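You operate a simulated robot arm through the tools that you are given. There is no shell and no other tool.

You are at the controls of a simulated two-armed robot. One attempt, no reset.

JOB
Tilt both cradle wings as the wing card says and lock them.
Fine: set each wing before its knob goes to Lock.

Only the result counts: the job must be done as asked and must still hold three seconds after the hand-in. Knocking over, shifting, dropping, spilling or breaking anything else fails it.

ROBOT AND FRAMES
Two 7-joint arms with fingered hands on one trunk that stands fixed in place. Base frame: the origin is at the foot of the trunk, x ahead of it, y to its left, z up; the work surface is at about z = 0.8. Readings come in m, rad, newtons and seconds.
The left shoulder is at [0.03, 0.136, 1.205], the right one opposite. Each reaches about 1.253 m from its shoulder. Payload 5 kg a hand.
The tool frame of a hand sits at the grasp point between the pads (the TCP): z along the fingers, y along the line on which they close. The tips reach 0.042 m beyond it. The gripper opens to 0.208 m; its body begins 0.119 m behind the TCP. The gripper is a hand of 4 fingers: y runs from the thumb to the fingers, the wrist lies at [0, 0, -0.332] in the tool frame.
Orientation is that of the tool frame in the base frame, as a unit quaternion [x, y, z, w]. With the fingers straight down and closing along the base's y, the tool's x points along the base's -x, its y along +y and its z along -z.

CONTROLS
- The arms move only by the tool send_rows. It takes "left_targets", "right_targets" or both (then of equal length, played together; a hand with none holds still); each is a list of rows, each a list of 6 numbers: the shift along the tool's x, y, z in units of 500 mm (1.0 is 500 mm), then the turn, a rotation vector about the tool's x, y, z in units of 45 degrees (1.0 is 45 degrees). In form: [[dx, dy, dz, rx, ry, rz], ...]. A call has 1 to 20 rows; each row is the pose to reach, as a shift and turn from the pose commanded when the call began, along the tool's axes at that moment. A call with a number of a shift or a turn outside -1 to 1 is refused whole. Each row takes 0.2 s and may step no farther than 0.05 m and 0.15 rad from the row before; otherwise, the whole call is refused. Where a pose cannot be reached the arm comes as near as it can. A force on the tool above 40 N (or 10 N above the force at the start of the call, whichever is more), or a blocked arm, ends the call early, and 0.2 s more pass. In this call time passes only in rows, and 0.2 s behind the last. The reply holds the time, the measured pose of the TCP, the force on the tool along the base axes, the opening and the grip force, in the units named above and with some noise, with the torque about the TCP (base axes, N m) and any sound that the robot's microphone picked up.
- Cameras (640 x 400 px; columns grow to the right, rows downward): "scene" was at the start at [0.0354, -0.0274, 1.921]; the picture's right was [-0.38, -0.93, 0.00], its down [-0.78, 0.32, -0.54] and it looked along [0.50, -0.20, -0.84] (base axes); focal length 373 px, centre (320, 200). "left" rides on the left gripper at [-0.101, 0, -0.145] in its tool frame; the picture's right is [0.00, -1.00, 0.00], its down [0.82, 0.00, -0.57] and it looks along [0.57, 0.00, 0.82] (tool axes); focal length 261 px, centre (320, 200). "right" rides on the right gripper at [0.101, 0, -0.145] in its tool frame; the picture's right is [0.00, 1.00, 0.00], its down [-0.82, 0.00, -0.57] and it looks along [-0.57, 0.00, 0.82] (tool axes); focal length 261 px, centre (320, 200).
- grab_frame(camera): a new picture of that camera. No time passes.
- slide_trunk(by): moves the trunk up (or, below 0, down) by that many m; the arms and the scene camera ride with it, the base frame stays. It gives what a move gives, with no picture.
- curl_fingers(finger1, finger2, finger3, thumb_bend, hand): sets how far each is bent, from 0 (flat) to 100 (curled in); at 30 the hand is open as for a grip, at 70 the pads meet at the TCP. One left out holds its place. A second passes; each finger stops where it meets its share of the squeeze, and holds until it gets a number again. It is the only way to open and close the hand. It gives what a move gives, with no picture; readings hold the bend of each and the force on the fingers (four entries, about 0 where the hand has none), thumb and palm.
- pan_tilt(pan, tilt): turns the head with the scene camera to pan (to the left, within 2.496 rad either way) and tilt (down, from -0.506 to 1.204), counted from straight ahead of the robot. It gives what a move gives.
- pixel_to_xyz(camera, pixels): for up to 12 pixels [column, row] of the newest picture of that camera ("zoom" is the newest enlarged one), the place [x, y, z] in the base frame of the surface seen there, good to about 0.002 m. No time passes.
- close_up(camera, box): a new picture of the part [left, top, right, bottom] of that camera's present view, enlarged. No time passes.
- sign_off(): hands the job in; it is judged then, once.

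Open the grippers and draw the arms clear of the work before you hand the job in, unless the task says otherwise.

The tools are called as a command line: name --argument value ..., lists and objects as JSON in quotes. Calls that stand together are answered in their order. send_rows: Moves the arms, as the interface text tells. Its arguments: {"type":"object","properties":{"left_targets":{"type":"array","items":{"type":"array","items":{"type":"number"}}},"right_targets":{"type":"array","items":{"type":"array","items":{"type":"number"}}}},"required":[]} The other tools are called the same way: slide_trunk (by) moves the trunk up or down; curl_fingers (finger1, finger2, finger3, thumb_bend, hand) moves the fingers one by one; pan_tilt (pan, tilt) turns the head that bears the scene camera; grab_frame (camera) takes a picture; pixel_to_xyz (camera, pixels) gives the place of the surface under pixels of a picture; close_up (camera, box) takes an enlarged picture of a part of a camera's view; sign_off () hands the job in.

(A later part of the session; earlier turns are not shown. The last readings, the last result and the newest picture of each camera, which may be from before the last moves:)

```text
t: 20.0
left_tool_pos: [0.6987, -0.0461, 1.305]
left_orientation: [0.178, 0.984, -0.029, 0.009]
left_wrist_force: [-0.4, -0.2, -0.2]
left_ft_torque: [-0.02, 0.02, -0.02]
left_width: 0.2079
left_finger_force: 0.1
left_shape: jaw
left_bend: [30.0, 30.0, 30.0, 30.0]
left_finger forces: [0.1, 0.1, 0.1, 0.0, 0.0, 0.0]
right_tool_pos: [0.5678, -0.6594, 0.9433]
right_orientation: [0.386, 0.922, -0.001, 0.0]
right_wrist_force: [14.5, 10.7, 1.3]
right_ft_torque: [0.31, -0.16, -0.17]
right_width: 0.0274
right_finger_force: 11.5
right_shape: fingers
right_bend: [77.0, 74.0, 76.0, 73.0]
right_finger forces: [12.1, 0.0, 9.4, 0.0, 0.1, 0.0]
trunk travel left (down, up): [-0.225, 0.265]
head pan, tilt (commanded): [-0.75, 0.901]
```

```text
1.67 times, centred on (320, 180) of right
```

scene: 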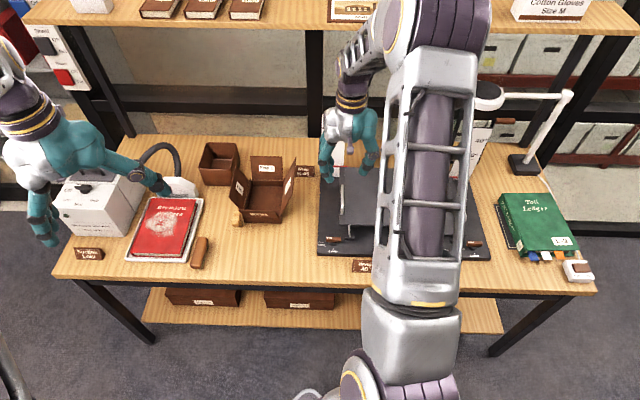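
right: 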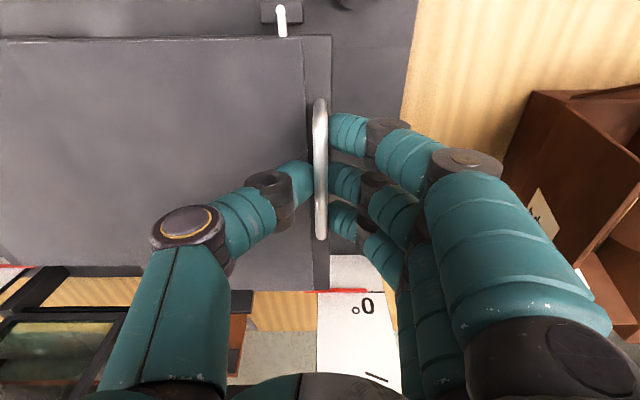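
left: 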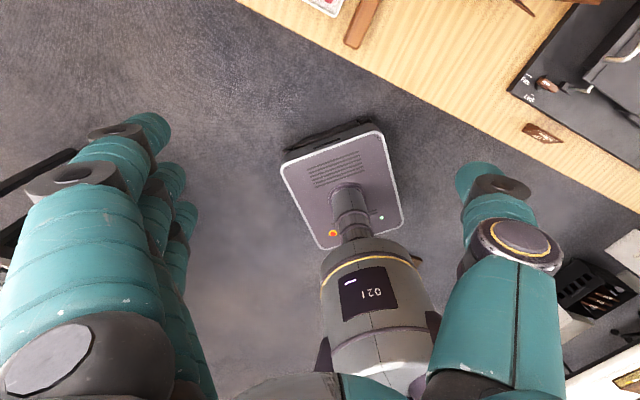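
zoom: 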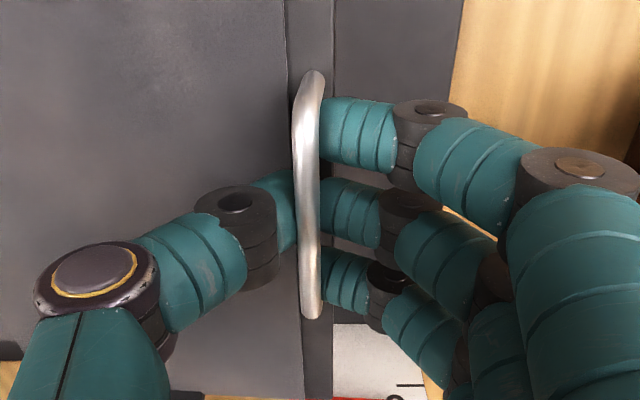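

Fingers 1 and 3 push the bar sideways (about 18 N) while the thumb carries none; I'll ease the fingers slightly and curl the thumb more under the bar.

curl_fingers --hand "right" --finger1 73 --finger2 73 --finger3 73 --thumb_bend 80

close_up --camera "right" --box '[220, 60, 420, 300]'

```text
t: 21.0
left_tool_pos: [0.6984, -0.049, 1.3061]
left_orientation: [0.178, 0.984, -0.028, 0.009]
left_wrist_force: [0.5, 0.1, 0.0]
left_ft_torque: [-0.01, 0.0, 0.02]
left_width: 0.2077
left_finger_force: 0.0
left_shape: jaw
left_bend: [30.0, 30.0, 30.0, 30.0]
left_finger forces: [0.1, 0.1, 0.0, 0.0, 0.0, 0.0]
right_tool_pos: [0.5644, -0.6627, 0.9421]
right_orientation: [0.387, 0.922, -0.002, -0.001]
right_wrist_force: [3.3, -3.8, -1.8]
right_ft_torque: [0.24, -0.09, -0.33]
right_width: 0.0273
right_finger_force: 19.6
right_shape: fingers
right_bend: [73.0, 73.0, 73.0, 72.0]
right_finger forces: [12.0, 0.0, 3.7, 0.0, 23.3, 0.0]
trunk travel left (down, up): [-0.225, 0.265]
head pan, tilt (commanded): [-0.75, 0.901]
```

```text
1.67 times, centred on (320, 180) of right
```

zoom: 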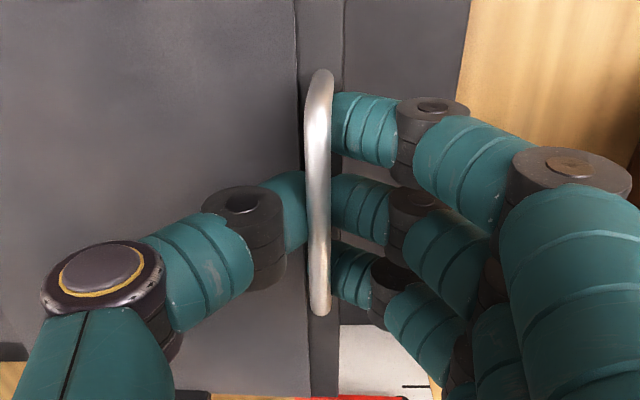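

The grip is now balanced on the bar. I'll lift along the hinge arc to about 10° and watch the pointer and forces.

send_rows --right_targets '[[0, -0.004, -0.018, 0, 0, 0], [0, -0.009, -0.0364, 0, 0, 0], [0, -0.015, -0.0545, 0, 0, 0], [0, -0.021, -0.072, 0, 0, 0]]'

grab_frame --camera "right"

close_up --camera "scene" --box '[310, 90, 410, 260]'

```text
t: 22.0
left_tool_pos: [0.6976, -0.0489, 1.3061]
left_orientation: [0.178, 0.984, -0.027, 0.01]
left_wrist_force: [0.1, 0.5, -0.5]
left_ft_torque: [-0.01, -0.04, 0.0]
left_width: 0.2081
left_finger_force: 0.1
left_shape: jaw
left_bend: [30.0, 30.0, 30.0, 30.0]
left_finger forces: [0.1, 0.0, 0.0, 0.0, 0.0, 0.0]
right_tool_pos: [0.5583, -0.67, 0.9784]
right_orientation: [0.387, 0.922, -0.001, -0.001]
right_wrist_force: [9.3, -13.1, -4.7]
right_ft_torque: [0.49, -0.39, -0.47]
right_width: 0.0291
right_finger_force: 27.5
right_shape: fingers
right_bend: [73.0, 72.0, 73.0, 72.0]
right_finger forces: [21.3, 0.0, 3.1, 0.0, 30.4, 0.1]
trunk travel left (down, up): [-0.225, 0.265]
head pan, tilt (commanded): [-0.75, 0.901]
```

```text
taken
```

right: 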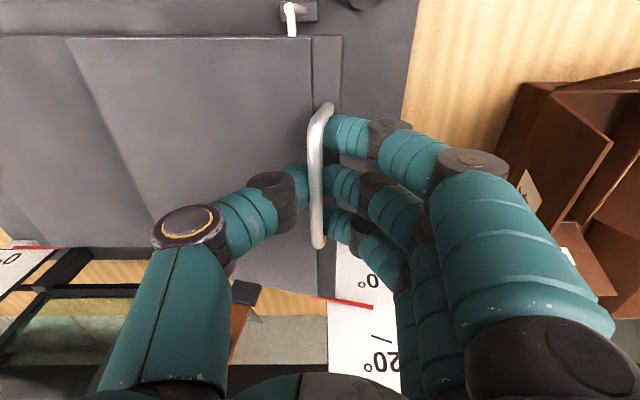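

```text
2.35 times, centred on (360, 175) of scene
```

zoom: 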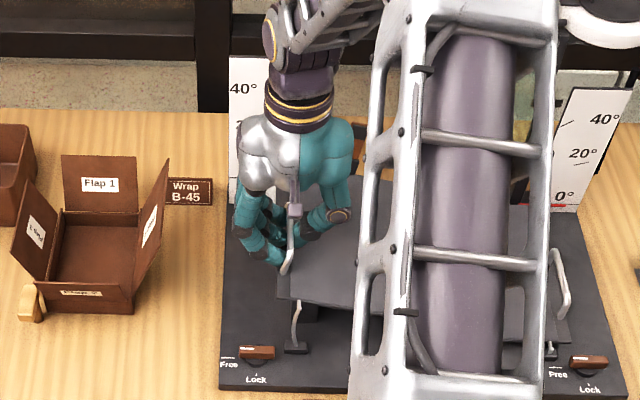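

The wing rose with the hand; the pointer is about 10°, and the wing hangs with about 5 N on the hand. I'll loosen the fingers a little to see whether the wing stays by itself.

curl_fingers --hand "right" --finger1 70 --finger2 70 --finger3 70 --thumb_bend 70

grab_frame --camera "right"

```text
t: 23.0
left_tool_pos: [0.6981, -0.0481, 1.306]
left_orientation: [0.177, 0.984, -0.029, 0.01]
left_wrist_force: [-0.7, 0.0, -0.4]
left_ft_torque: [0.01, 0.02, -0.02]
left_width: 0.2081
left_finger_force: 0.0
left_shape: jaw
left_bend: [30.0, 30.0, 30.0, 30.0]
left_finger forces: [0.0, 0.1, 0.0, 0.1, 0.0, 0.1]
right_tool_pos: [0.5574, -0.668, 0.9788]
right_orientation: [0.386, 0.922, -0.001, -0.001]
right_wrist_force: [2.8, 1.6, 1.6]
right_ft_torque: [0.07, -0.07, -0.13]
right_width: 0.034
right_finger_force: 1.8
right_shape: fingers
right_bend: [69.0, 70.0, 70.0, 70.0]
right_finger forces: [3.1, 0.1, 0.1, 0.0, 0.2, 0.1]
trunk travel left (down, up): [-0.225, 0.265]
head pan, tilt (commanded): [-0.75, 0.901]
```

```text
taken
```

right: 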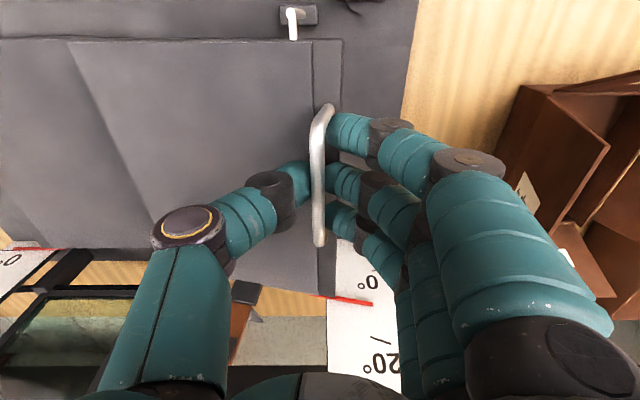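

The hand's load is almost gone and the pointer (372,303) has stayed. I'll open a bit more to confirm that the wing holds itself.

curl_fingers --hand "right" --finger1 62 --finger2 62 --finger3 62 --thumb_bend 62

grab_frame --camera "right"

```text
t: 24.0
left_tool_pos: [0.6976, -0.0468, 1.3054]
left_orientation: [0.178, 0.984, -0.028, 0.01]
left_wrist_force: [0.5, 0.2, 0.0]
left_ft_torque: [-0.03, -0.01, 0.01]
left_width: 0.208
left_finger_force: 0.1
left_shape: jaw
left_bend: [30.0, 30.0, 30.0, 30.0]
left_finger forces: [0.0, 0.0, 0.1, 0.1, 0.1, 0.1]
right_tool_pos: [0.5565, -0.6684, 0.9781]
right_orientation: [0.387, 0.922, -0.001, -0.001]
right_wrist_force: [0.3, -0.4, -0.2]
right_ft_torque: [0.01, 0.0, -0.01]
right_width: 0.0615
right_finger_force: 0.0
right_shape: fingers
right_bend: [62.0, 62.0, 62.0, 62.0]
right_finger forces: [0.0, 0.1, 0.0, 0.0, 0.0, 0.0]
trunk travel left (down, up): [-0.225, 0.265]
head pan, tilt (commanded): [-0.75, 0.901]
```

```text
taken
```

right: 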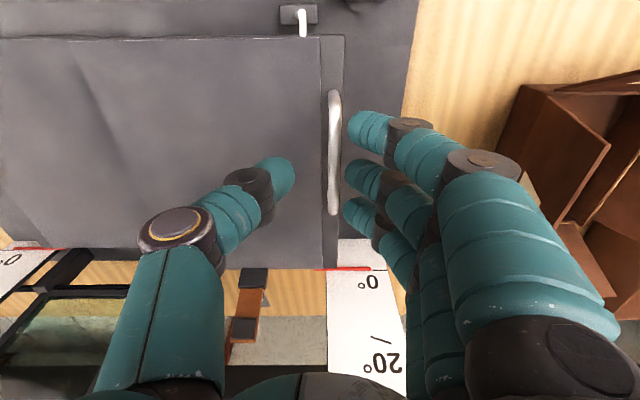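

The wing fell back to 0° on release, so a wing must be held while its knob is turned. I'll prepare the left hand with one finger extended for pushing the left knob, and look at its shape.

curl_fingers --hand "left" --finger1 60 --finger2 100 --finger3 100 --thumb_bend 100

grab_frame --camera "left"

close_up --camera "scene" --box '[0, 60, 200, 260]'

```text
t: 25.0
left_tool_pos: [0.6983, -0.0472, 1.305]
left_orientation: [0.178, 0.984, -0.028, 0.01]
left_wrist_force: [0.2, -0.1, 0.2]
left_ft_torque: [0.04, 0.03, 0.0]
left_width: 0.0623
left_finger_force: 0.1
left_shape: fingers
left_bend: [60.0, 90.0, 100.0, 100.0]
left_finger forces: [0.1, 0.1, 0.0, 0.1, 0.1, 0.0]
right_tool_pos: [0.5566, -0.6686, 0.9788]
right_orientation: [0.386, 0.922, -0.001, -0.001]
right_wrist_force: [0.8, 0.2, 0.2]
right_ft_torque: [-0.03, -0.01, 0.03]
right_width: 0.061
right_finger_force: 0.1
right_shape: fingers
right_bend: [62.0, 62.0, 62.0, 62.0]
right_finger forces: [0.0, 0.0, 0.1, 0.0, 0.1, 0.0]
trunk travel left (down, up): [-0.225, 0.265]
head pan, tilt (commanded): [-0.75, 0.901]
```

```text
taken
```

left: 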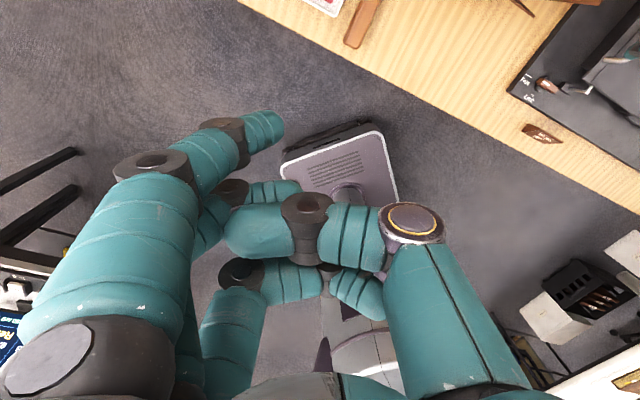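

```text
2.00 times, centred on (100, 160) of scene
```

zoom: 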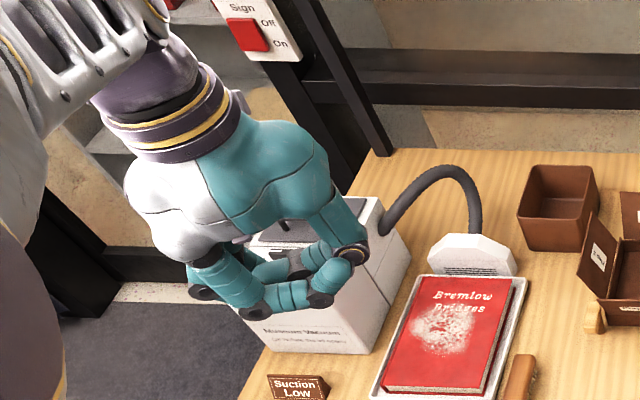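

Finger 1 is the one nearest the camera, with its tip at (268,130). I'll measure the fingertip's place relative to the TCP.

pixel_to_xyz --camera "left" --pixels '[[275, 120], [265, 130], [280, 135], [260, 148], [255, 120], [225, 130], [210, 150], [290, 195], [270, 240], [310, 210], [400, 220]]'

```text
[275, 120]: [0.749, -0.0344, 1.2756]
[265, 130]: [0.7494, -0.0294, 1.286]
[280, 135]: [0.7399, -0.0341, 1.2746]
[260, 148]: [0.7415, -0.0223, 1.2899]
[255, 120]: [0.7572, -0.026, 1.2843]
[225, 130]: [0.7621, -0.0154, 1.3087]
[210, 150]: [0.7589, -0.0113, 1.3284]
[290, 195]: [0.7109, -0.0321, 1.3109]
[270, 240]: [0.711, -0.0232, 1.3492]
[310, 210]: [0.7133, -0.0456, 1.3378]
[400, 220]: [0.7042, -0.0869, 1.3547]
```

At bend 60 finger 1's tip sits about (-0.035, 0.03, 0.04) m from the TCP, well beyond the curled others. Now I return the right hand down over the left handle to regrip it.

send_rows --right_targets '[[0, 0.01, 0.03, 0, 0, 0], [0, 0.021, 0.06, 0, 0, 0], [0, 0.022, 0.072, 0, 0, 0]]'

curl_fingers --hand "right" --finger1 70 --finger2 70 --finger3 70 --thumb_bend 70

curl_fingers --hand "right" --finger1 74 --finger2 74 --finger3 74 --thumb_bend 80

grab_frame --camera "right"

```text
t: 25.8
left_tool_pos: [0.6986, -0.0485, 1.3062]
left_orientation: [0.179, 0.983, -0.029, 0.01]
left_wrist_force: [-0.3, -1.0, 0.3]
left_ft_torque: [0.01, 0.0, 0.01]
left_width: 0.0653
left_finger_force: 0.0
left_shape: fingers
left_bend: [60.0, 95.0, 100.0, 100.0]
left_finger forces: [0.1, 0.0, 0.1, 0.1, 0.1, 0.1]
right_tool_pos: [0.5651, -0.6606, 0.9425]
right_orientation: [0.387, 0.922, -0.001, -0.002]
right_wrist_force: [-0.1, -0.1, -0.9]
right_ft_torque: [0.05, -0.01, 0.0]
right_width: 0.0612
right_finger_force: 0.0
right_shape: fingers
right_bend: [62.0, 62.0, 62.0, 62.0]
right_finger forces: [0.1, 0.0, 0.0, 0.0, 0.0, 0.1]
trunk travel left (down, up): [-0.225, 0.265]
head pan, tilt (commanded): [-0.75, 0.901]
```

```text
t: 26.8
left_tool_pos: [0.6986, -0.0476, 1.3055]
left_orientation: [0.178, 0.984, -0.028, 0.01]
left_wrist_force: [-0.9, 0.4, 0.6]
left_ft_torque: [0.02, 0.05, -0.02]
left_width: 0.0655
left_finger_force: 0.1
left_shape: fingers
left_bend: [60.0, 95.0, 100.0, 100.0]
left_finger forces: [0.0, 0.0, 0.0, 0.0, 0.0, 0.1]
right_tool_pos: [0.5649, -0.6615, 0.9432]
right_orientation: [0.386, 0.922, -0.002, -0.001]
right_wrist_force: [-0.1, 1.2, -0.9]
right_ft_torque: [0.0, -0.05, 0.0]
right_width: 0.0336
right_finger_force: 1.1
right_shape: fingers
right_bend: [69.0, 70.0, 70.0, 70.0]
right_finger forces: [1.0, 0.2, 0.4, 0.0, 0.9, 0.1]
trunk travel left (down, up): [-0.225, 0.265]
head pan, tilt (commanded): [-0.75, 0.901]
```

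```text
t: 27.8
left_tool_pos: [0.6973, -0.048, 1.3061]
left_orientation: [0.179, 0.983, -0.028, 0.01]
left_wrist_force: [0.1, -0.1, -0.3]
left_ft_torque: [-0.03, 0.02, 0.0]
left_width: 0.0654
left_finger_force: 0.0
left_shape: fingers
left_bend: [60.0, 95.0, 100.0, 100.0]
left_finger forces: [0.0, 0.1, 0.0, 0.0, 0.1, 0.0]
right_tool_pos: [0.5655, -0.6613, 0.9408]
right_orientation: [0.386, 0.922, -0.001, -0.002]
right_wrist_force: [-4.7, -6.8, -4.0]
right_ft_torque: [0.25, 0.15, -0.34]
right_width: 0.0291
right_finger_force: 23.8
right_shape: fingers
right_bend: [73.0, 73.0, 73.0, 73.0]
right_finger forces: [11.6, 4.4, 4.7, 0.1, 26.7, 0.0]
trunk travel left (down, up): [-0.225, 0.265]
head pan, tilt (commanded): [-0.75, 0.901]
```

```text
taken
```

right: 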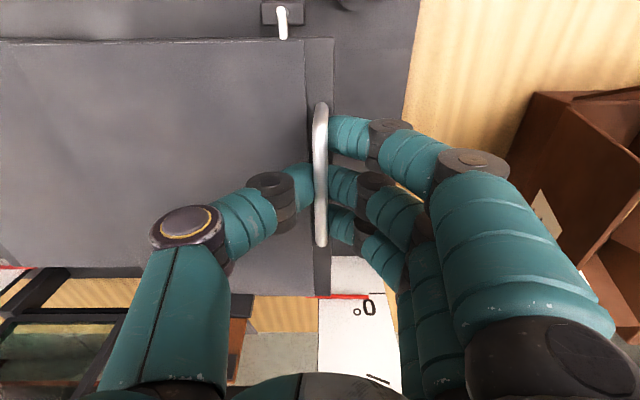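

Grip is firm (thumb 27 N). I'll lift along the computed arc to about 35° and check the pointer.

send_rows --right_targets '[[0, -0.004, -0.018, 0, 0, 0], [0, -0.009, -0.0364, 0, 0, 0], [0, -0.015, -0.0545, 0, 0, 0], [0, -0.021, -0.072, 0, 0, 0], [0, -0.0285, -0.0893, 0, 0, 0], [0, -0.0362, -0.1064, 0, 0, 0], [0, -0.0452, -0.123, 0, 0, 0], [0, -0.0542, -0.1392, 0, 0, 0], [0, -0.0645, -0.155, 0, 0, 0], [0, -0.075, -0.1704, 0, 0, 0], [0, -0.0868, -0.1853, 0, 0, 0], [0, -0.0986, -0.1998, 0, 0, 0], [0, -0.1115, -0.2135, 0, 0, 0], [0, -0.1246, -0.2268, 0, 0, 0]]'

grab_frame --camera "right"

close_up --camera "scene" --box '[310, 90, 410, 260]'

```text
t: 30.8
left_tool_pos: [0.6976, -0.0476, 1.3047]
left_orientation: [0.178, 0.984, -0.028, 0.009]
left_wrist_force: [0.2, -0.6, 0.1]
left_ft_torque: [0.01, 0.01, -0.01]
left_width: 0.0652
left_finger_force: 0.1
left_shape: fingers
left_bend: [60.0, 95.0, 100.0, 100.0]
left_finger forces: [0.1, 0.0, 0.0, 0.1, 0.0, 0.0]
right_tool_pos: [0.5212, -0.7061, 1.0554]
right_orientation: [0.386, 0.922, -0.002, -0.001]
right_wrist_force: [-1.6, -3.1, -12.6]
right_ft_torque: [1.38, -0.35, -1.01]
right_width: 0.0399
right_finger_force: 42.4
right_shape: fingers
right_bend: [74.0, 73.0, 73.0, 69.0]
right_finger forces: [35.8, 4.8, 6.8, 0.0, 36.7, 0.0]
trunk travel left (down, up): [-0.225, 0.265]
head pan, tilt (commanded): [-0.75, 0.901]
```

```text
taken
```

right: 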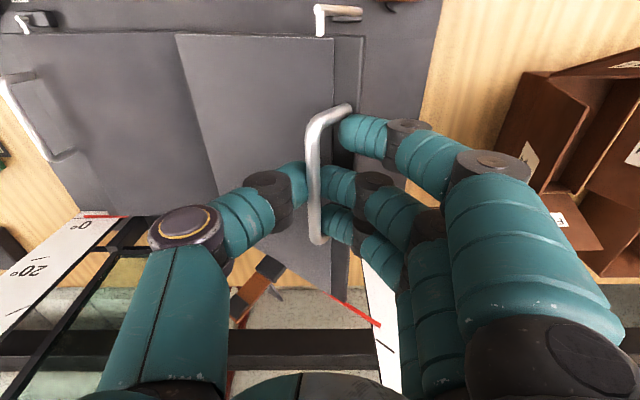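

```text
2.35 times, centred on (360, 175) of scene
```

zoom: 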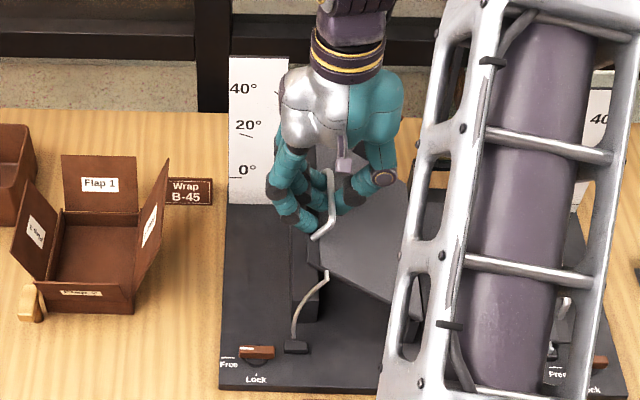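

The wing is up, with the pointer's end at (380,325) near the tick at (383,345) in the right view. I'll enlarge and measure the pointer's angle.

close_up --camera "right" --box '[310, 260, 430, 390]'

pixel_to_xyz --camera "zoom" --pixels '[[320, 200], [330, 210], [340, 220]]'

```text
3.08 times, centred on (370, 325) of right
```

zoom: 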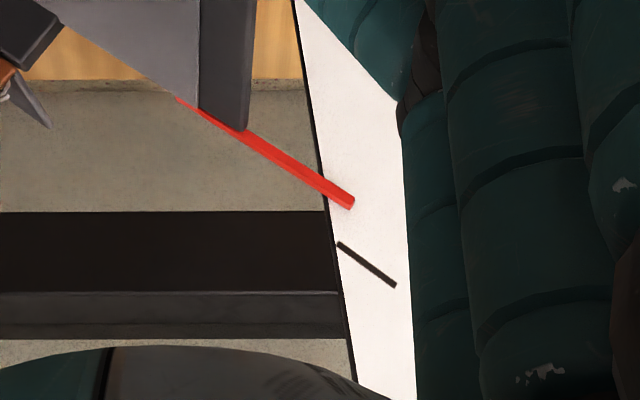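

```text
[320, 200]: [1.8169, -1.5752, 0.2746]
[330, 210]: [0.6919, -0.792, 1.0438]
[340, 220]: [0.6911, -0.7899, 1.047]
```

I'll measure points along the red pointer and the 40° tick in this enlargement.

pixel_to_xyz --camera "zoom" --pixels '[[348, 201], [335, 192], [315, 182], [295, 170], [275, 159], [255, 146], [342, 246], [355, 255], [368, 265], [390, 283], [225, 60], [235, 110]]'

```text
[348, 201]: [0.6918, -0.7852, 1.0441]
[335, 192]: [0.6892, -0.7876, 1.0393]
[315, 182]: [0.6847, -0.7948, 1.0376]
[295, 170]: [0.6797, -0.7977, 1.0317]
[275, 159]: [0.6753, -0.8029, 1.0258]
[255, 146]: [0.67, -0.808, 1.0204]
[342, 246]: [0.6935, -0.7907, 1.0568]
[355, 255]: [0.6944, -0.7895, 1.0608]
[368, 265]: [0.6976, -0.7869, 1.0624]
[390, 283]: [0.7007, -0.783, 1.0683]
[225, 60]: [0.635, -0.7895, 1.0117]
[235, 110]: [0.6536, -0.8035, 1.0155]
```

The pointer reads about 37.3° against the tick's 40°. I'll raise the hand by the remaining 2.7° along the arc.

send_rows --right_targets '[[0, -0.0076, -0.0067, 0, 0, 0], [0, -0.0152, -0.0134, 0, 0, 0]]'

close_up --camera "right" --box '[310, 260, 430, 390]'

```text
t: 31.4
left_tool_pos: [0.6988, -0.0475, 1.305]
left_orientation: [0.177, 0.984, -0.028, 0.01]
left_wrist_force: [0.0, -0.3, 0.1]
left_ft_torque: [0.0, -0.03, 0.0]
left_width: 0.0653
left_finger_force: 0.2
left_shape: fingers
left_bend: [60.0, 95.0, 100.0, 100.0]
left_finger forces: [0.0, 0.0, 0.0, 0.0, 0.1, 0.1]
right_tool_pos: [0.5174, -0.7102, 1.0628]
right_orientation: [0.387, 0.922, -0.001, 0.0]
right_wrist_force: [0.5, -2.6, -14.3]
right_ft_torque: [1.71, -0.41, -1.14]
right_width: 0.0408
right_finger_force: 49.1
right_shape: fingers
right_bend: [74.0, 73.0, 73.0, 69.0]
right_finger forces: [49.7, 4.8, 7.1, 0.1, 37.4, 0.0]
trunk travel left (down, up): [-0.225, 0.265]
head pan, tilt (commanded): [-0.75, 0.901]
```

```text
3.08 times, centred on (370, 325) of right
```

zoom: 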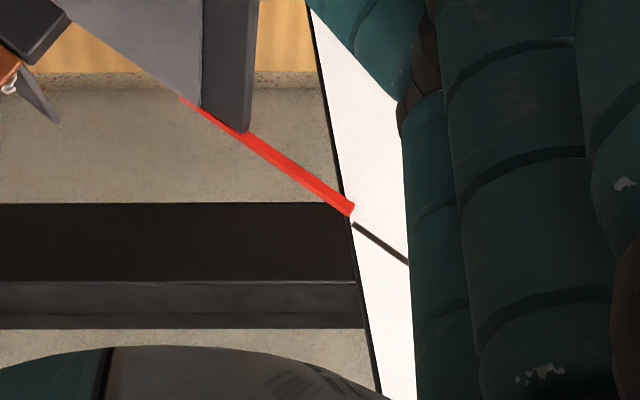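

The pointer now looks nearly collinear with the 40° tick; I'll measure again.

pixel_to_xyz --camera "zoom" --pixels '[[348, 205], [335, 198], [315, 184], [295, 171], [275, 157], [255, 143], [360, 228], [370, 236], [385, 247], [400, 258]]'

```text
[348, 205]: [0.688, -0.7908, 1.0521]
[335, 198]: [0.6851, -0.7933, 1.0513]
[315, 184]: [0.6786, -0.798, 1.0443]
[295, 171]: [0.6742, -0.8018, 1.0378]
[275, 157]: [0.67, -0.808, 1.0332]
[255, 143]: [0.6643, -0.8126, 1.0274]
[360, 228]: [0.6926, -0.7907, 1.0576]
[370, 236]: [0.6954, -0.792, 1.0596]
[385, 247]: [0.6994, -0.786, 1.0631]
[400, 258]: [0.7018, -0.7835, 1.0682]
```

The pointer reads about 39.7°. For the knob I'll use the left thumb instead of finger 1, so that the hand stays on the far side from the wing; I set thumb 50 and curl the fingers.

curl_fingers --hand "left" --finger1 100 --finger2 100 --finger3 100 --thumb_bend 52

grab_frame --camera "left"

close_up --camera "scene" --box '[0, 60, 200, 260]'

```text
t: 32.4
left_tool_pos: [0.6988, -0.0488, 1.3053]
left_orientation: [0.177, 0.984, -0.028, 0.009]
left_wrist_force: [-0.8, -0.9, 0.1]
left_ft_torque: [0.0, 0.04, -0.01]
left_width: 0.0824
left_finger_force: 0.1
left_shape: fingers
left_bend: [100.0, 100.0, 100.0, 52.0]
left_finger forces: [0.1, 0.0, 0.0, 0.0, 0.1, 0.1]
right_tool_pos: [0.5164, -0.7101, 1.0625]
right_orientation: [0.386, 0.922, -0.002, -0.001]
right_wrist_force: [1.5, -2.4, -13.4]
right_ft_torque: [1.74, -0.42, -1.12]
right_width: 0.0411
right_finger_force: 50.1
right_shape: fingers
right_bend: [74.0, 73.0, 73.0, 69.0]
right_finger forces: [50.4, 5.2, 7.2, 0.0, 36.8, 0.0]
trunk travel left (down, up): [-0.225, 0.265]
head pan, tilt (commanded): [-0.75, 0.901]
```

```text
taken
```

left: 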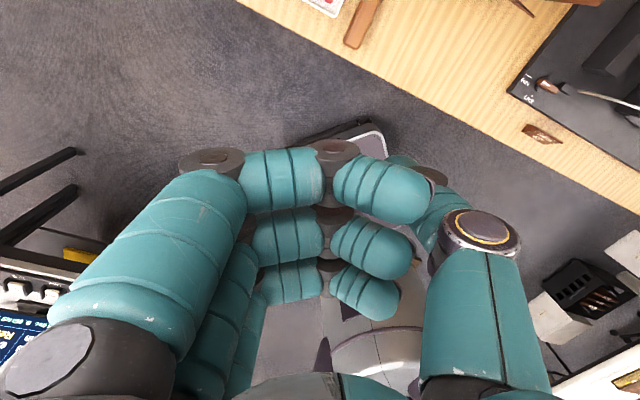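

```text
2.00 times, centred on (100, 160) of scene
```

zoom: 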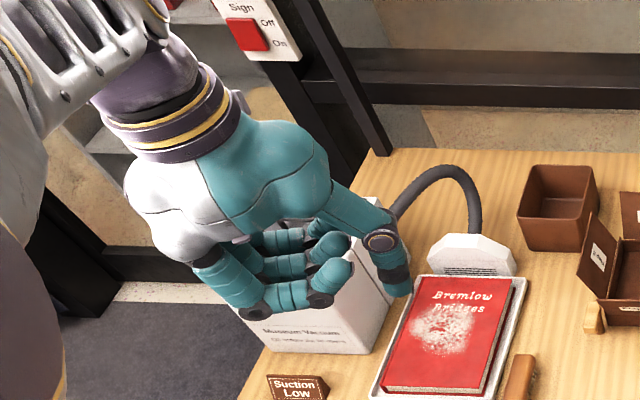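

I'll measure the thumb tip and the curled fingers' lowest parts to get clearances.

pixel_to_xyz --camera "zoom" --pixels '[[397, 294], [392, 280], [398, 265], [318, 305], [322, 285], [290, 308], [240, 300], [340, 270], [385, 240]]'

pixel_to_xyz --camera "left" --pixels '[[210, 160], [285, 165], [335, 148], [385, 185], [330, 185], [400, 158], [430, 185], [480, 230], [440, 215]]'

```text
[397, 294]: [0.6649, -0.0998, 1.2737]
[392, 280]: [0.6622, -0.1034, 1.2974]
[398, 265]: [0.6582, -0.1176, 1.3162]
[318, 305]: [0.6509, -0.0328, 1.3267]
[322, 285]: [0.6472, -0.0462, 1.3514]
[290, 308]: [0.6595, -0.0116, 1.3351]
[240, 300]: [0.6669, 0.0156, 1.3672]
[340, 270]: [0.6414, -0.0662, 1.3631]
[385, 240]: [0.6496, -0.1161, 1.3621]
```

```text
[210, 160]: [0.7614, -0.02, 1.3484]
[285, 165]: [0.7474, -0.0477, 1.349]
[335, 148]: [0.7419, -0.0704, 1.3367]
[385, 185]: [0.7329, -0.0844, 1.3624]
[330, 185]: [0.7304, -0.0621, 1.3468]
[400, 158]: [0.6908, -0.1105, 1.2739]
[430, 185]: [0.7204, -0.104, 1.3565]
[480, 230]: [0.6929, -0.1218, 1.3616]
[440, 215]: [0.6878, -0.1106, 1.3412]
```

The thumb tip sits about (0, -0.056, 0.04) from the TCP and reaches ~6 cm below the curled fingers, ideal for the knob. I'll carry the left hand over to a waypoint above and behind the left knob, keeping its yaw.

send_rows --left_targets '[[-0.002, -0.085, 0.03, 0, 0, 0], [-0.003, -0.17, 0.06, 0, 0, 0], [-0.005, -0.255, 0.09, 0, 0, 0], [-0.007, -0.34, 0.12, 0, 0, 0], [-0.009, -0.425, 0.16, 0, 0, 0], [-0.011, -0.51, 0.2, 0, 0, 0], [-0.013, -0.59, 0.24, 0, 0, 0], [-0.014, -0.67, 0.28, 0, 0, 0], [-0.016, -0.75, 0.32, 0, 0, 0]]'

grab_frame --camera "scene"

grab_frame --camera "left"

```text
t: 34.4
left_tool_pos: [0.5759, -0.4135, 1.1645]
left_orientation: [0.177, 0.984, -0.028, 0.01]
left_wrist_force: [0.3, -0.4, 1.2]
left_ft_torque: [0.02, 0.02, -0.02]
left_width: 0.0828
left_finger_force: 0.0
left_shape: fingers
left_bend: [100.0, 100.0, 100.0, 52.0]
left_finger forces: [0.1, 0.0, 0.0, 0.1, 0.1, 0.0]
right_tool_pos: [0.5165, -0.7088, 1.0622]
right_orientation: [0.386, 0.923, 0.001, -0.002]
right_wrist_force: [4.0, -2.5, -11.1]
right_ft_torque: [1.49, -0.41, -0.99]
right_width: 0.041
right_finger_force: 45.2
right_shape: fingers
right_bend: [74.0, 73.0, 73.0, 69.0]
right_finger forces: [44.0, 5.3, 7.4, 0.1, 33.2, 0.1]
trunk travel left (down, up): [-0.225, 0.265]
head pan, tilt (commanded): [-0.75, 0.901]
```

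```text
taken
```

scene: 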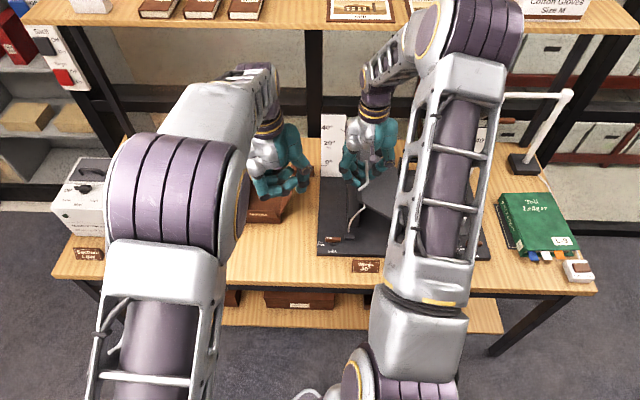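

```text
taken
```

left: 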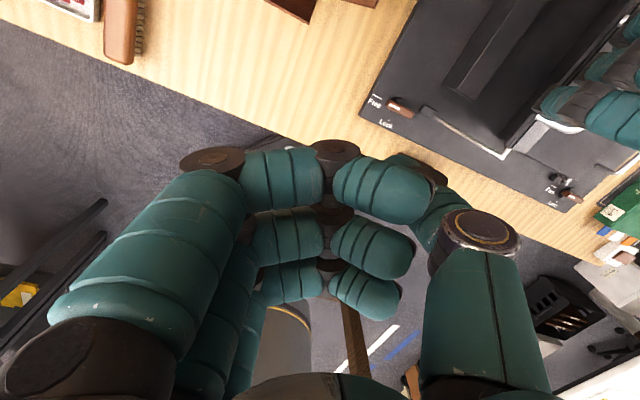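

The left hand is above the flap box, well clear. I continue to the waypoint above the knob.

send_rows --left_targets '[[-0.001, -0.07, 0.04, 0, 0, 0], [-0.002, -0.13, 0.09, 0, 0, 0], [-0.003, -0.191, 0.139, 0, 0, 0]]'

grab_frame --camera "left"

close_up --camera "scene" --box '[240, 90, 420, 270]'

```text
t: 35.2
left_tool_pos: [0.5447, -0.5062, 1.0983]
left_orientation: [0.178, 0.984, -0.027, 0.01]
left_wrist_force: [0.9, -1.0, 0.9]
left_ft_torque: [0.09, -0.02, 0.01]
left_width: 0.0829
left_finger_force: 0.0
left_shape: fingers
left_bend: [100.0, 100.0, 100.0, 52.0]
left_finger forces: [0.1, 0.1, 0.0, 0.0, 0.1, 0.1]
right_tool_pos: [0.5168, -0.7103, 1.0619]
right_orientation: [0.387, 0.922, -0.001, -0.001]
right_wrist_force: [4.6, -3.2, -9.9]
right_ft_torque: [1.5, -0.4, -0.92]
right_width: 0.041
right_finger_force: 44.8
right_shape: fingers
right_bend: [74.0, 73.0, 73.0, 69.0]
right_finger forces: [43.3, 5.6, 8.0, 0.0, 33.8, 0.0]
trunk travel left (down, up): [-0.225, 0.265]
head pan, tilt (commanded): [-0.75, 0.901]
```

```text
taken
```

left: 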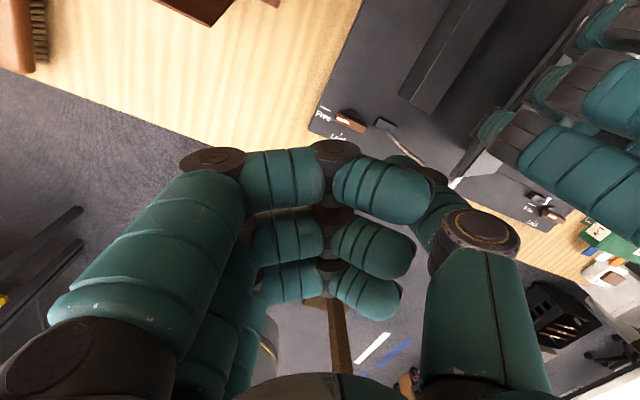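

```text
2.22 times, centred on (330, 180) of scene
```

zoom: 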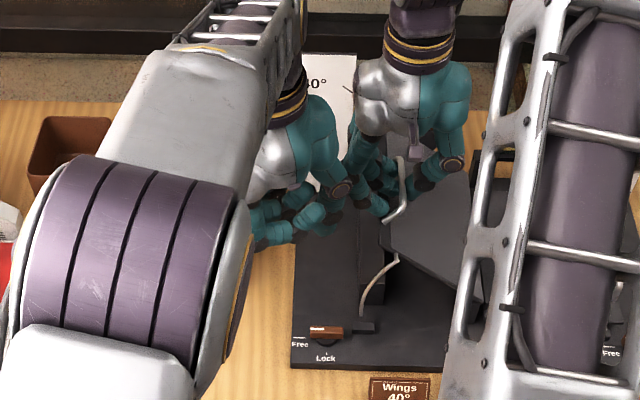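

The left hand is at its waypoint with about 12 cm between it and the right fingers. I'll descend 15 cm and check the thumb's place relative to the knob.

send_rows --left_targets '[[0.0024, 0.0041, 0.08, 0, 0, 0], [0.0047, 0.0082, 0.16, 0, 0, 0], [0.0071, 0.0124, 0.24, 0, 0, 0], [0.0089, 0.0155, 0.3, 0, 0, 0]]'

grab_frame --camera "left"

close_up --camera "scene" --box '[270, 130, 400, 260]'

grab_frame --camera "right"

```text
t: 36.2
left_tool_pos: [0.5459, -0.5051, 0.9507]
left_orientation: [0.177, 0.984, -0.028, 0.009]
left_wrist_force: [0.5, -0.5, 1.1]
left_ft_torque: [0.07, 0.1, 0.02]
left_width: 0.0827
left_finger_force: 0.1
left_shape: fingers
left_bend: [100.0, 100.0, 100.0, 52.0]
left_finger forces: [0.0, 0.0, 0.1, 0.0, 0.0, 0.2]
right_tool_pos: [0.5168, -0.7099, 1.0628]
right_orientation: [0.387, 0.922, -0.001, -0.002]
right_wrist_force: [4.2, -5.1, -12.2]
right_ft_torque: [1.31, -0.34, -0.86]
right_width: 0.041
right_finger_force: 42.5
right_shape: fingers
right_bend: [74.0, 73.0, 73.0, 69.0]
right_finger forces: [38.8, 5.6, 7.9, 0.1, 32.6, 0.0]
trunk travel left (down, up): [-0.225, 0.265]
head pan, tilt (commanded): [-0.75, 0.901]
```

```text
taken
```

left: 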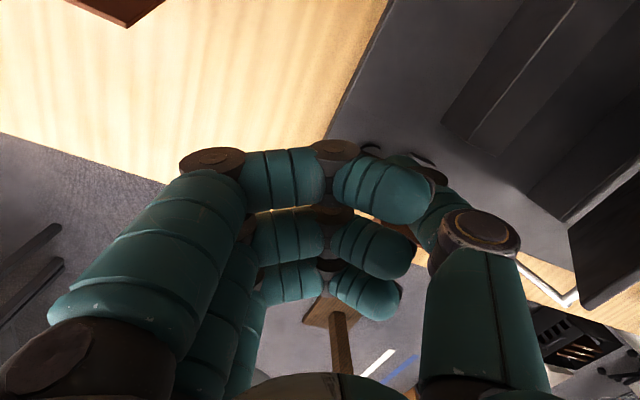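

```text
3.08 times, centred on (335, 195) of scene
```

zoom: 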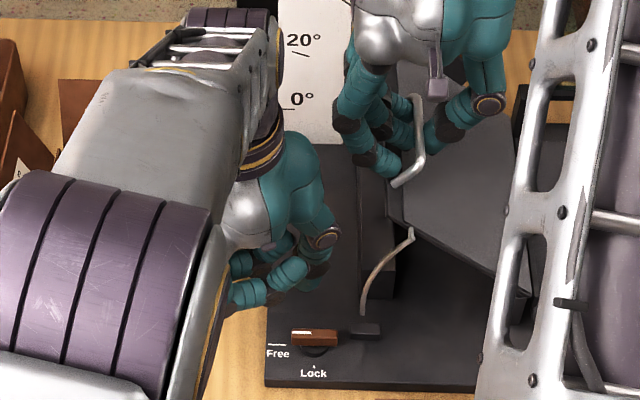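

```text
taken
```

right: 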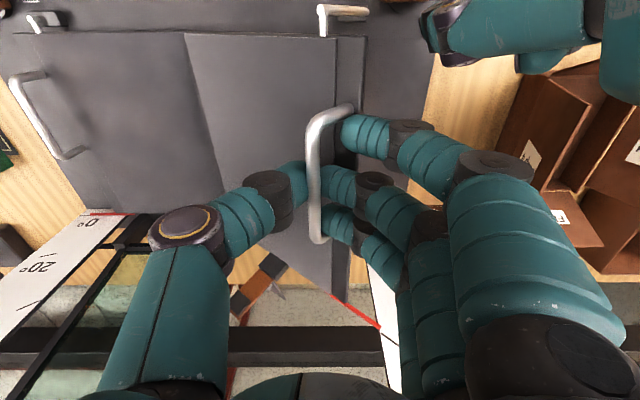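

I can see the left thumb at (318,275) in the scene zoom, just behind the knob at (315,336). I'll measure the thumb tip and the knob ends.

pixel_to_xyz --camera "zoom" --pixels '[[316, 284], [318, 276], [322, 262], [310, 284], [326, 280], [293, 333], [336, 338], [315, 335], [380, 330], [355, 330]]'

close_up --camera "scene" --box '[305, 190, 365, 250]'

```text
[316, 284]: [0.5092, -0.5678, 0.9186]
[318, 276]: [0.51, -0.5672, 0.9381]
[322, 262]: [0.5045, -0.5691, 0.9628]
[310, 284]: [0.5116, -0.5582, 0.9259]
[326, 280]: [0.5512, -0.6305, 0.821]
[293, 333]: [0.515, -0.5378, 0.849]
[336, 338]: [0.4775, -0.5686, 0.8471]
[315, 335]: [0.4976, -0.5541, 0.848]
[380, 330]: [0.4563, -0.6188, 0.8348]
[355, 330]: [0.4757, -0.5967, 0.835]
```

```text
6.67 times, centred on (335, 220) of scene
```

zoom: 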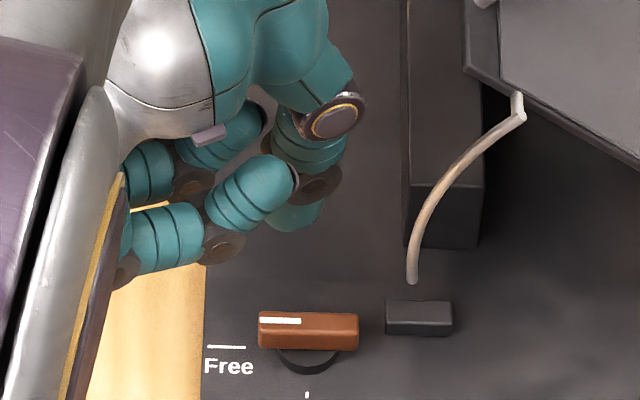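

I'll measure the thumb tip across its width in this sharper enlargement, along with the lever's corners.

pixel_to_xyz --camera "zoom" --pixels '[[280, 222], [297, 222], [315, 215], [322, 205], [268, 215], [295, 227], [260, 328], [356, 333], [262, 317], [355, 318], [308, 345], [412, 280]]'

```text
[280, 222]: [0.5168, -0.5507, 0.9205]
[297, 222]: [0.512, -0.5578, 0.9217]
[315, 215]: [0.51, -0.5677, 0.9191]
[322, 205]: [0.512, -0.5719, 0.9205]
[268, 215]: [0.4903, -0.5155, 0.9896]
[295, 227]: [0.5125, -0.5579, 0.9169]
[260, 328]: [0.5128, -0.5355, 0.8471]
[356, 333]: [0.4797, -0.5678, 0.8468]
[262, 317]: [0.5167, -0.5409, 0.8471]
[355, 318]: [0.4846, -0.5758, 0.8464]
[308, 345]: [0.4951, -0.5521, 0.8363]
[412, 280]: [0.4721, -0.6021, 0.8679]
```

The thumb centre is at about U=0.033, V=0.768, and the lever centre at U=0.040, V=0.745. I shift 1 cm left and descend 8 cm so the thumb comes down behind the lever's left arm.

send_rows --left_targets '[[-0.0137, 0.0158, 0.0, 0, 0, 0], [-0.0125, 0.018, 0.04, 0, 0, 0], [-0.0114, 0.02, 0.08, 0, 0, 0], [-0.0102, 0.022, 0.12, 0, 0, 0], [-0.0091, 0.024, 0.1596, 0, 0, 0]]'

close_up --camera "scene" --box '[305, 190, 365, 250]'

```text
t: 37.4
left_tool_pos: [0.5546, -0.4997, 0.8709]
left_orientation: [0.178, 0.984, -0.028, 0.009]
left_wrist_force: [-0.8, -0.8, 1.1]
left_ft_torque: [0.02, 0.04, -0.01]
left_width: 0.0828
left_finger_force: 0.1
left_shape: fingers
left_bend: [100.0, 100.0, 100.0, 52.0]
left_finger forces: [0.0, 0.0, 0.0, 0.0, 0.0, 0.0]
right_tool_pos: [0.517, -0.7105, 1.0626]
right_orientation: [0.387, 0.922, -0.001, -0.002]
right_wrist_force: [5.0, -4.8, -11.3]
right_ft_torque: [1.32, -0.39, -0.84]
right_width: 0.0412
right_finger_force: 42.9
right_shape: fingers
right_bend: [74.0, 73.0, 73.0, 69.0]
right_finger forces: [39.1, 5.7, 8.1, 0.0, 32.9, 0.0]
trunk travel left (down, up): [-0.225, 0.265]
head pan, tilt (commanded): [-0.75, 0.901]
```

```text
6.67 times, centred on (335, 220) of scene
```

zoom: 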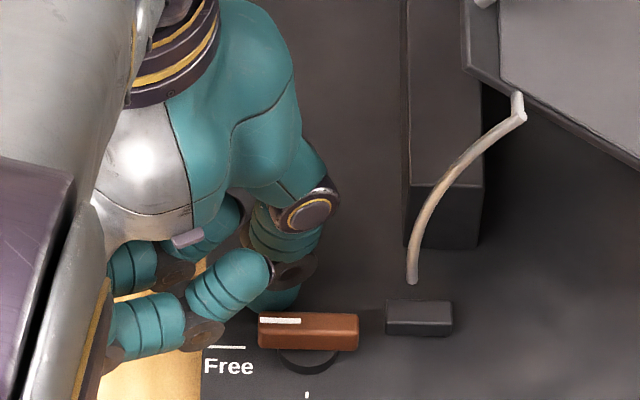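

The thumb is behind the lever's left arm at (275,295) in the zoom. I'll lower it 5 mm and push the lever through the first half of its turn along an arc.

send_rows --left_targets '[[0.0003, 0.0006, 0.01, 0, 0, 0], [0.008, 0.003, 0.0096, 0, 0, 0], [0.0156, 0.0054, 0.0092, 0, 0, 0], [0.0195, 0.0128, 0.0088, 0, 0, 0], [0.0233, 0.0203, 0.0083, 0, 0, 0], [0.0312, 0.027, 0.0077, 0, 0, 0], [0.0392, 0.0336, 0.0071, 0, 0, 0]]'

close_up --camera "scene" --box '[305, 190, 365, 250]'

```text
t: 38.9
left_tool_pos: [0.5494, -0.4868, 0.8694]
left_orientation: [0.177, 0.984, -0.03, 0.015]
left_wrist_force: [1.5, -0.1, 6.8]
left_ft_torque: [-0.51, 0.08, 0.16]
left_width: 0.0836
left_finger_force: 3.7
left_shape: fingers
left_bend: [100.0, 100.0, 100.0, 52.0]
left_finger forces: [0.0, 0.0, 0.0, 0.1, 6.4, 0.1]
right_tool_pos: [0.5175, -0.7093, 1.0618]
right_orientation: [0.388, 0.922, -0.001, -0.002]
right_wrist_force: [10.0, -6.2, -8.5]
right_ft_torque: [1.37, -0.52, -0.86]
right_width: 0.0409
right_finger_force: 42.5
right_shape: fingers
right_bend: [74.0, 73.0, 73.0, 69.0]
right_finger forces: [40.9, 5.8, 8.0, 0.0, 31.3, 0.0]
trunk travel left (down, up): [-0.225, 0.265]
head pan, tilt (commanded): [-0.75, 0.901]
stopped in row 7 (left hand): the force on the tool passed its limit at 42 N (the readings are from after the stop); the commanded pose is now the measured one
```

```text
6.67 times, centred on (335, 220) of scene
```

zoom: 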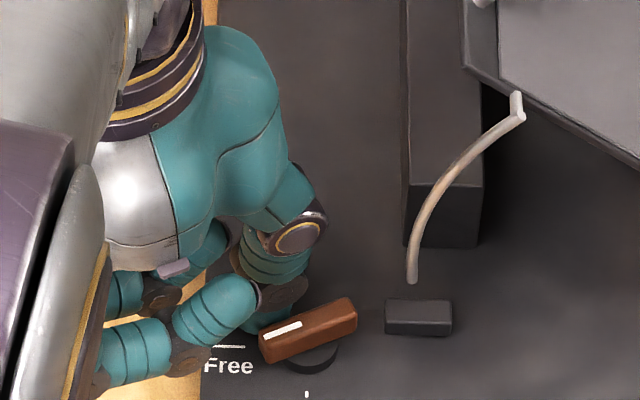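

The lever has turned about 27° and the push stopped at 42 N, with some upward force from the plate. I'll measure the lever and thumb again before pushing on more slowly.

pixel_to_xyz --camera "zoom" --pixels '[[264, 345], [270, 358], [352, 310], [353, 322], [330, 300], [308, 325], [255, 325], [250, 315], [262, 318], [245, 300]]'

close_up --camera "right" --box '[310, 260, 430, 390]'

```text
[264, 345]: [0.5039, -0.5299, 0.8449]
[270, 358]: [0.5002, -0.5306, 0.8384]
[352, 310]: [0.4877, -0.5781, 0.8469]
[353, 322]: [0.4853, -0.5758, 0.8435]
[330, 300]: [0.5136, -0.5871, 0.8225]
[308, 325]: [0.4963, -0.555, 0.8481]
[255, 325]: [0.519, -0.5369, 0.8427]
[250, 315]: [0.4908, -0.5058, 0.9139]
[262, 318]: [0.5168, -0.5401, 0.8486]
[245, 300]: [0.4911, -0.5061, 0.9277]
```

```text
3.08 times, centred on (370, 325) of right
```

zoom: 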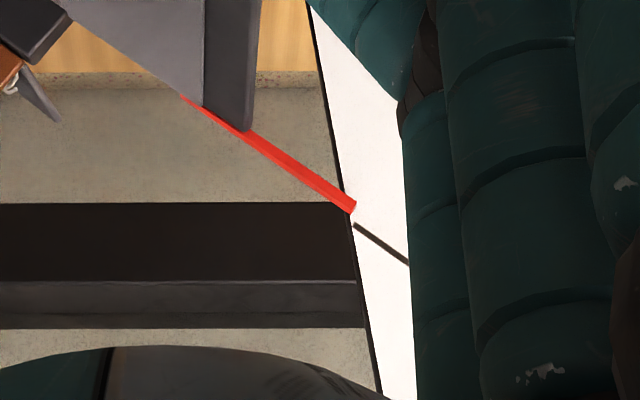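

The lever is at about 26° and the wing's pointer is unchanged. I'll continue the push in smaller steps, raised 2 mm off the plate.

send_rows --left_targets '[[0.0, 0.0, -0.004, 0, 0, 0], [0.005, 0.005, -0.005, 0, 0, 0], [0.0097, 0.01, -0.005, 0, 0, 0], [0.0145, 0.0149, -0.0052, 0, 0, 0], [0.0187, 0.0168, -0.0055, 0, 0, 0], [0.0229, 0.0187, -0.0057, 0, 0, 0], [0.0271, 0.0206, -0.0058, 0, 0, 0]]'

close_up --camera "scene" --box '[305, 190, 365, 250]'

```text
t: 40.5
left_tool_pos: [0.5386, -0.4724, 0.8714]
left_orientation: [0.176, 0.984, -0.03, 0.013]
left_wrist_force: [0.0, -0.2, -0.5]
left_ft_torque: [0.0, 0.01, 0.0]
left_width: 0.083
left_finger_force: 0.3
left_shape: fingers
left_bend: [100.0, 100.0, 100.0, 52.0]
left_finger forces: [0.0, 0.0, 0.1, 0.0, 0.3, 0.0]
right_tool_pos: [0.5168, -0.7094, 1.0622]
right_orientation: [0.387, 0.922, 0.0, -0.003]
right_wrist_force: [11.1, -5.2, -7.6]
right_ft_torque: [1.41, -0.49, -0.94]
right_width: 0.0413
right_finger_force: 44.6
right_shape: fingers
right_bend: [74.0, 73.0, 73.0, 69.0]
right_finger forces: [44.1, 5.7, 8.2, 0.0, 31.1, 0.0]
trunk travel left (down, up): [-0.225, 0.265]
head pan, tilt (commanded): [-0.75, 0.901]
```

```text
6.67 times, centred on (335, 220) of scene
```

zoom: 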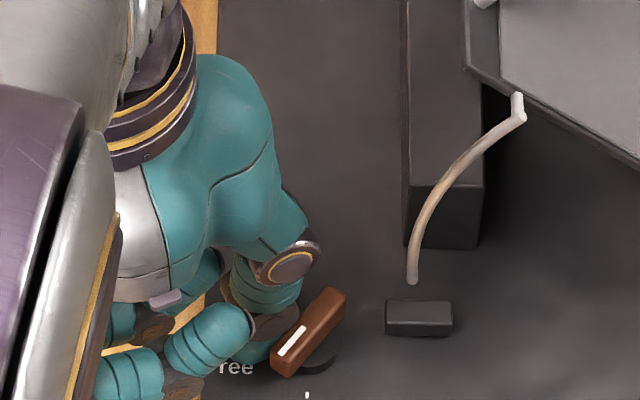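

The lever is now at about 55°. I continue the arc toward Lock.

send_rows --left_targets '[[0.0046, 0.0008, -0.0002, 0, 0, 0], [0.0092, 0.0016, -0.0004, 0, 0, 0], [0.0137, 0.0023, -0.0006, 0, 0, 0], [0.0182, 0.0019, -0.0008, 0, 0, 0], [0.0228, 0.0014, -0.001, 0, 0, 0], [0.0273, 0.001, -0.001, 0, 0, 0]]'

close_up --camera "scene" --box '[305, 190, 365, 250]'

```text
t: 41.9
left_tool_pos: [0.5266, -0.4655, 0.8687]
left_orientation: [0.176, 0.984, -0.03, 0.013]
left_wrist_force: [1.1, 0.1, 3.2]
left_ft_torque: [-0.23, 0.07, 0.1]
left_width: 0.0828
left_finger_force: 2.4
left_shape: fingers
left_bend: [100.0, 100.0, 100.0, 52.0]
left_finger forces: [0.0, 0.0, 0.0, 0.1, 3.1, 0.1]
right_tool_pos: [0.5172, -0.7093, 1.0629]
right_orientation: [0.387, 0.922, -0.002, -0.002]
right_wrist_force: [12.3, -6.3, -8.1]
right_ft_torque: [1.38, -0.55, -0.96]
right_width: 0.0412
right_finger_force: 45.3
right_shape: fingers
right_bend: [74.0, 73.0, 73.0, 69.0]
right_finger forces: [44.5, 5.8, 8.1, 0.0, 31.0, 0.0]
trunk travel left (down, up): [-0.225, 0.265]
head pan, tilt (commanded): [-0.75, 0.901]
```

```text
6.67 times, centred on (335, 220) of scene
```

zoom: 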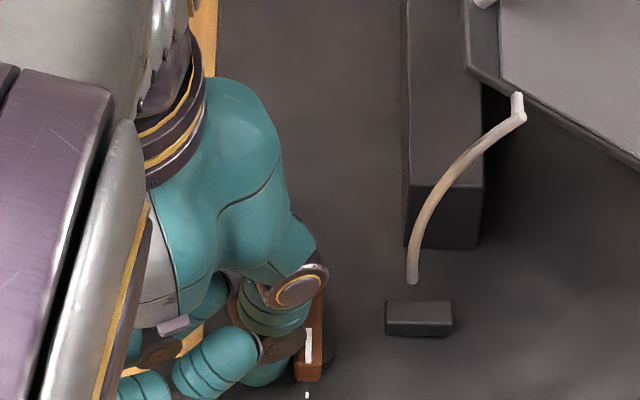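

The lever now points almost to Lock, about 5° short. I'll push a few millimetres more.

send_rows --left_targets '[[0.003, -0.001, -0.002, 0, 0, 0], [0.006, -0.002, -0.002, 0, 0, 0], [0.009, -0.003, -0.002, 0, 0, 0]]'

close_up --camera "scene" --box '[305, 200, 355, 250]'

```text
t: 42.7
left_tool_pos: [0.5232, -0.4665, 0.8713]
left_orientation: [0.176, 0.984, -0.031, 0.013]
left_wrist_force: [0.8, 0.4, 0.1]
left_ft_torque: [-0.04, -0.02, 0.09]
left_width: 0.0826
left_finger_force: 0.4
left_shape: fingers
left_bend: [100.0, 100.0, 100.0, 52.0]
left_finger forces: [0.1, 0.0, 0.1, 0.0, 1.3, 0.0]
right_tool_pos: [0.5165, -0.7098, 1.0626]
right_orientation: [0.386, 0.922, -0.001, -0.002]
right_wrist_force: [11.2, -5.4, -6.2]
right_ft_torque: [1.4, -0.53, -0.95]
right_width: 0.041
right_finger_force: 44.6
right_shape: fingers
right_bend: [74.0, 73.0, 73.0, 69.0]
right_finger forces: [45.2, 5.8, 8.1, 0.0, 30.8, 0.1]
trunk travel left (down, up): [-0.225, 0.265]
head pan, tilt (commanded): [-0.75, 0.901]
```

```text
8.00 times, centred on (330, 225) of scene
```

zoom: 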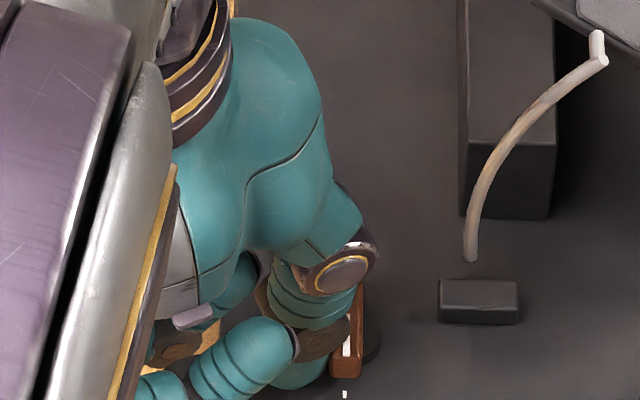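

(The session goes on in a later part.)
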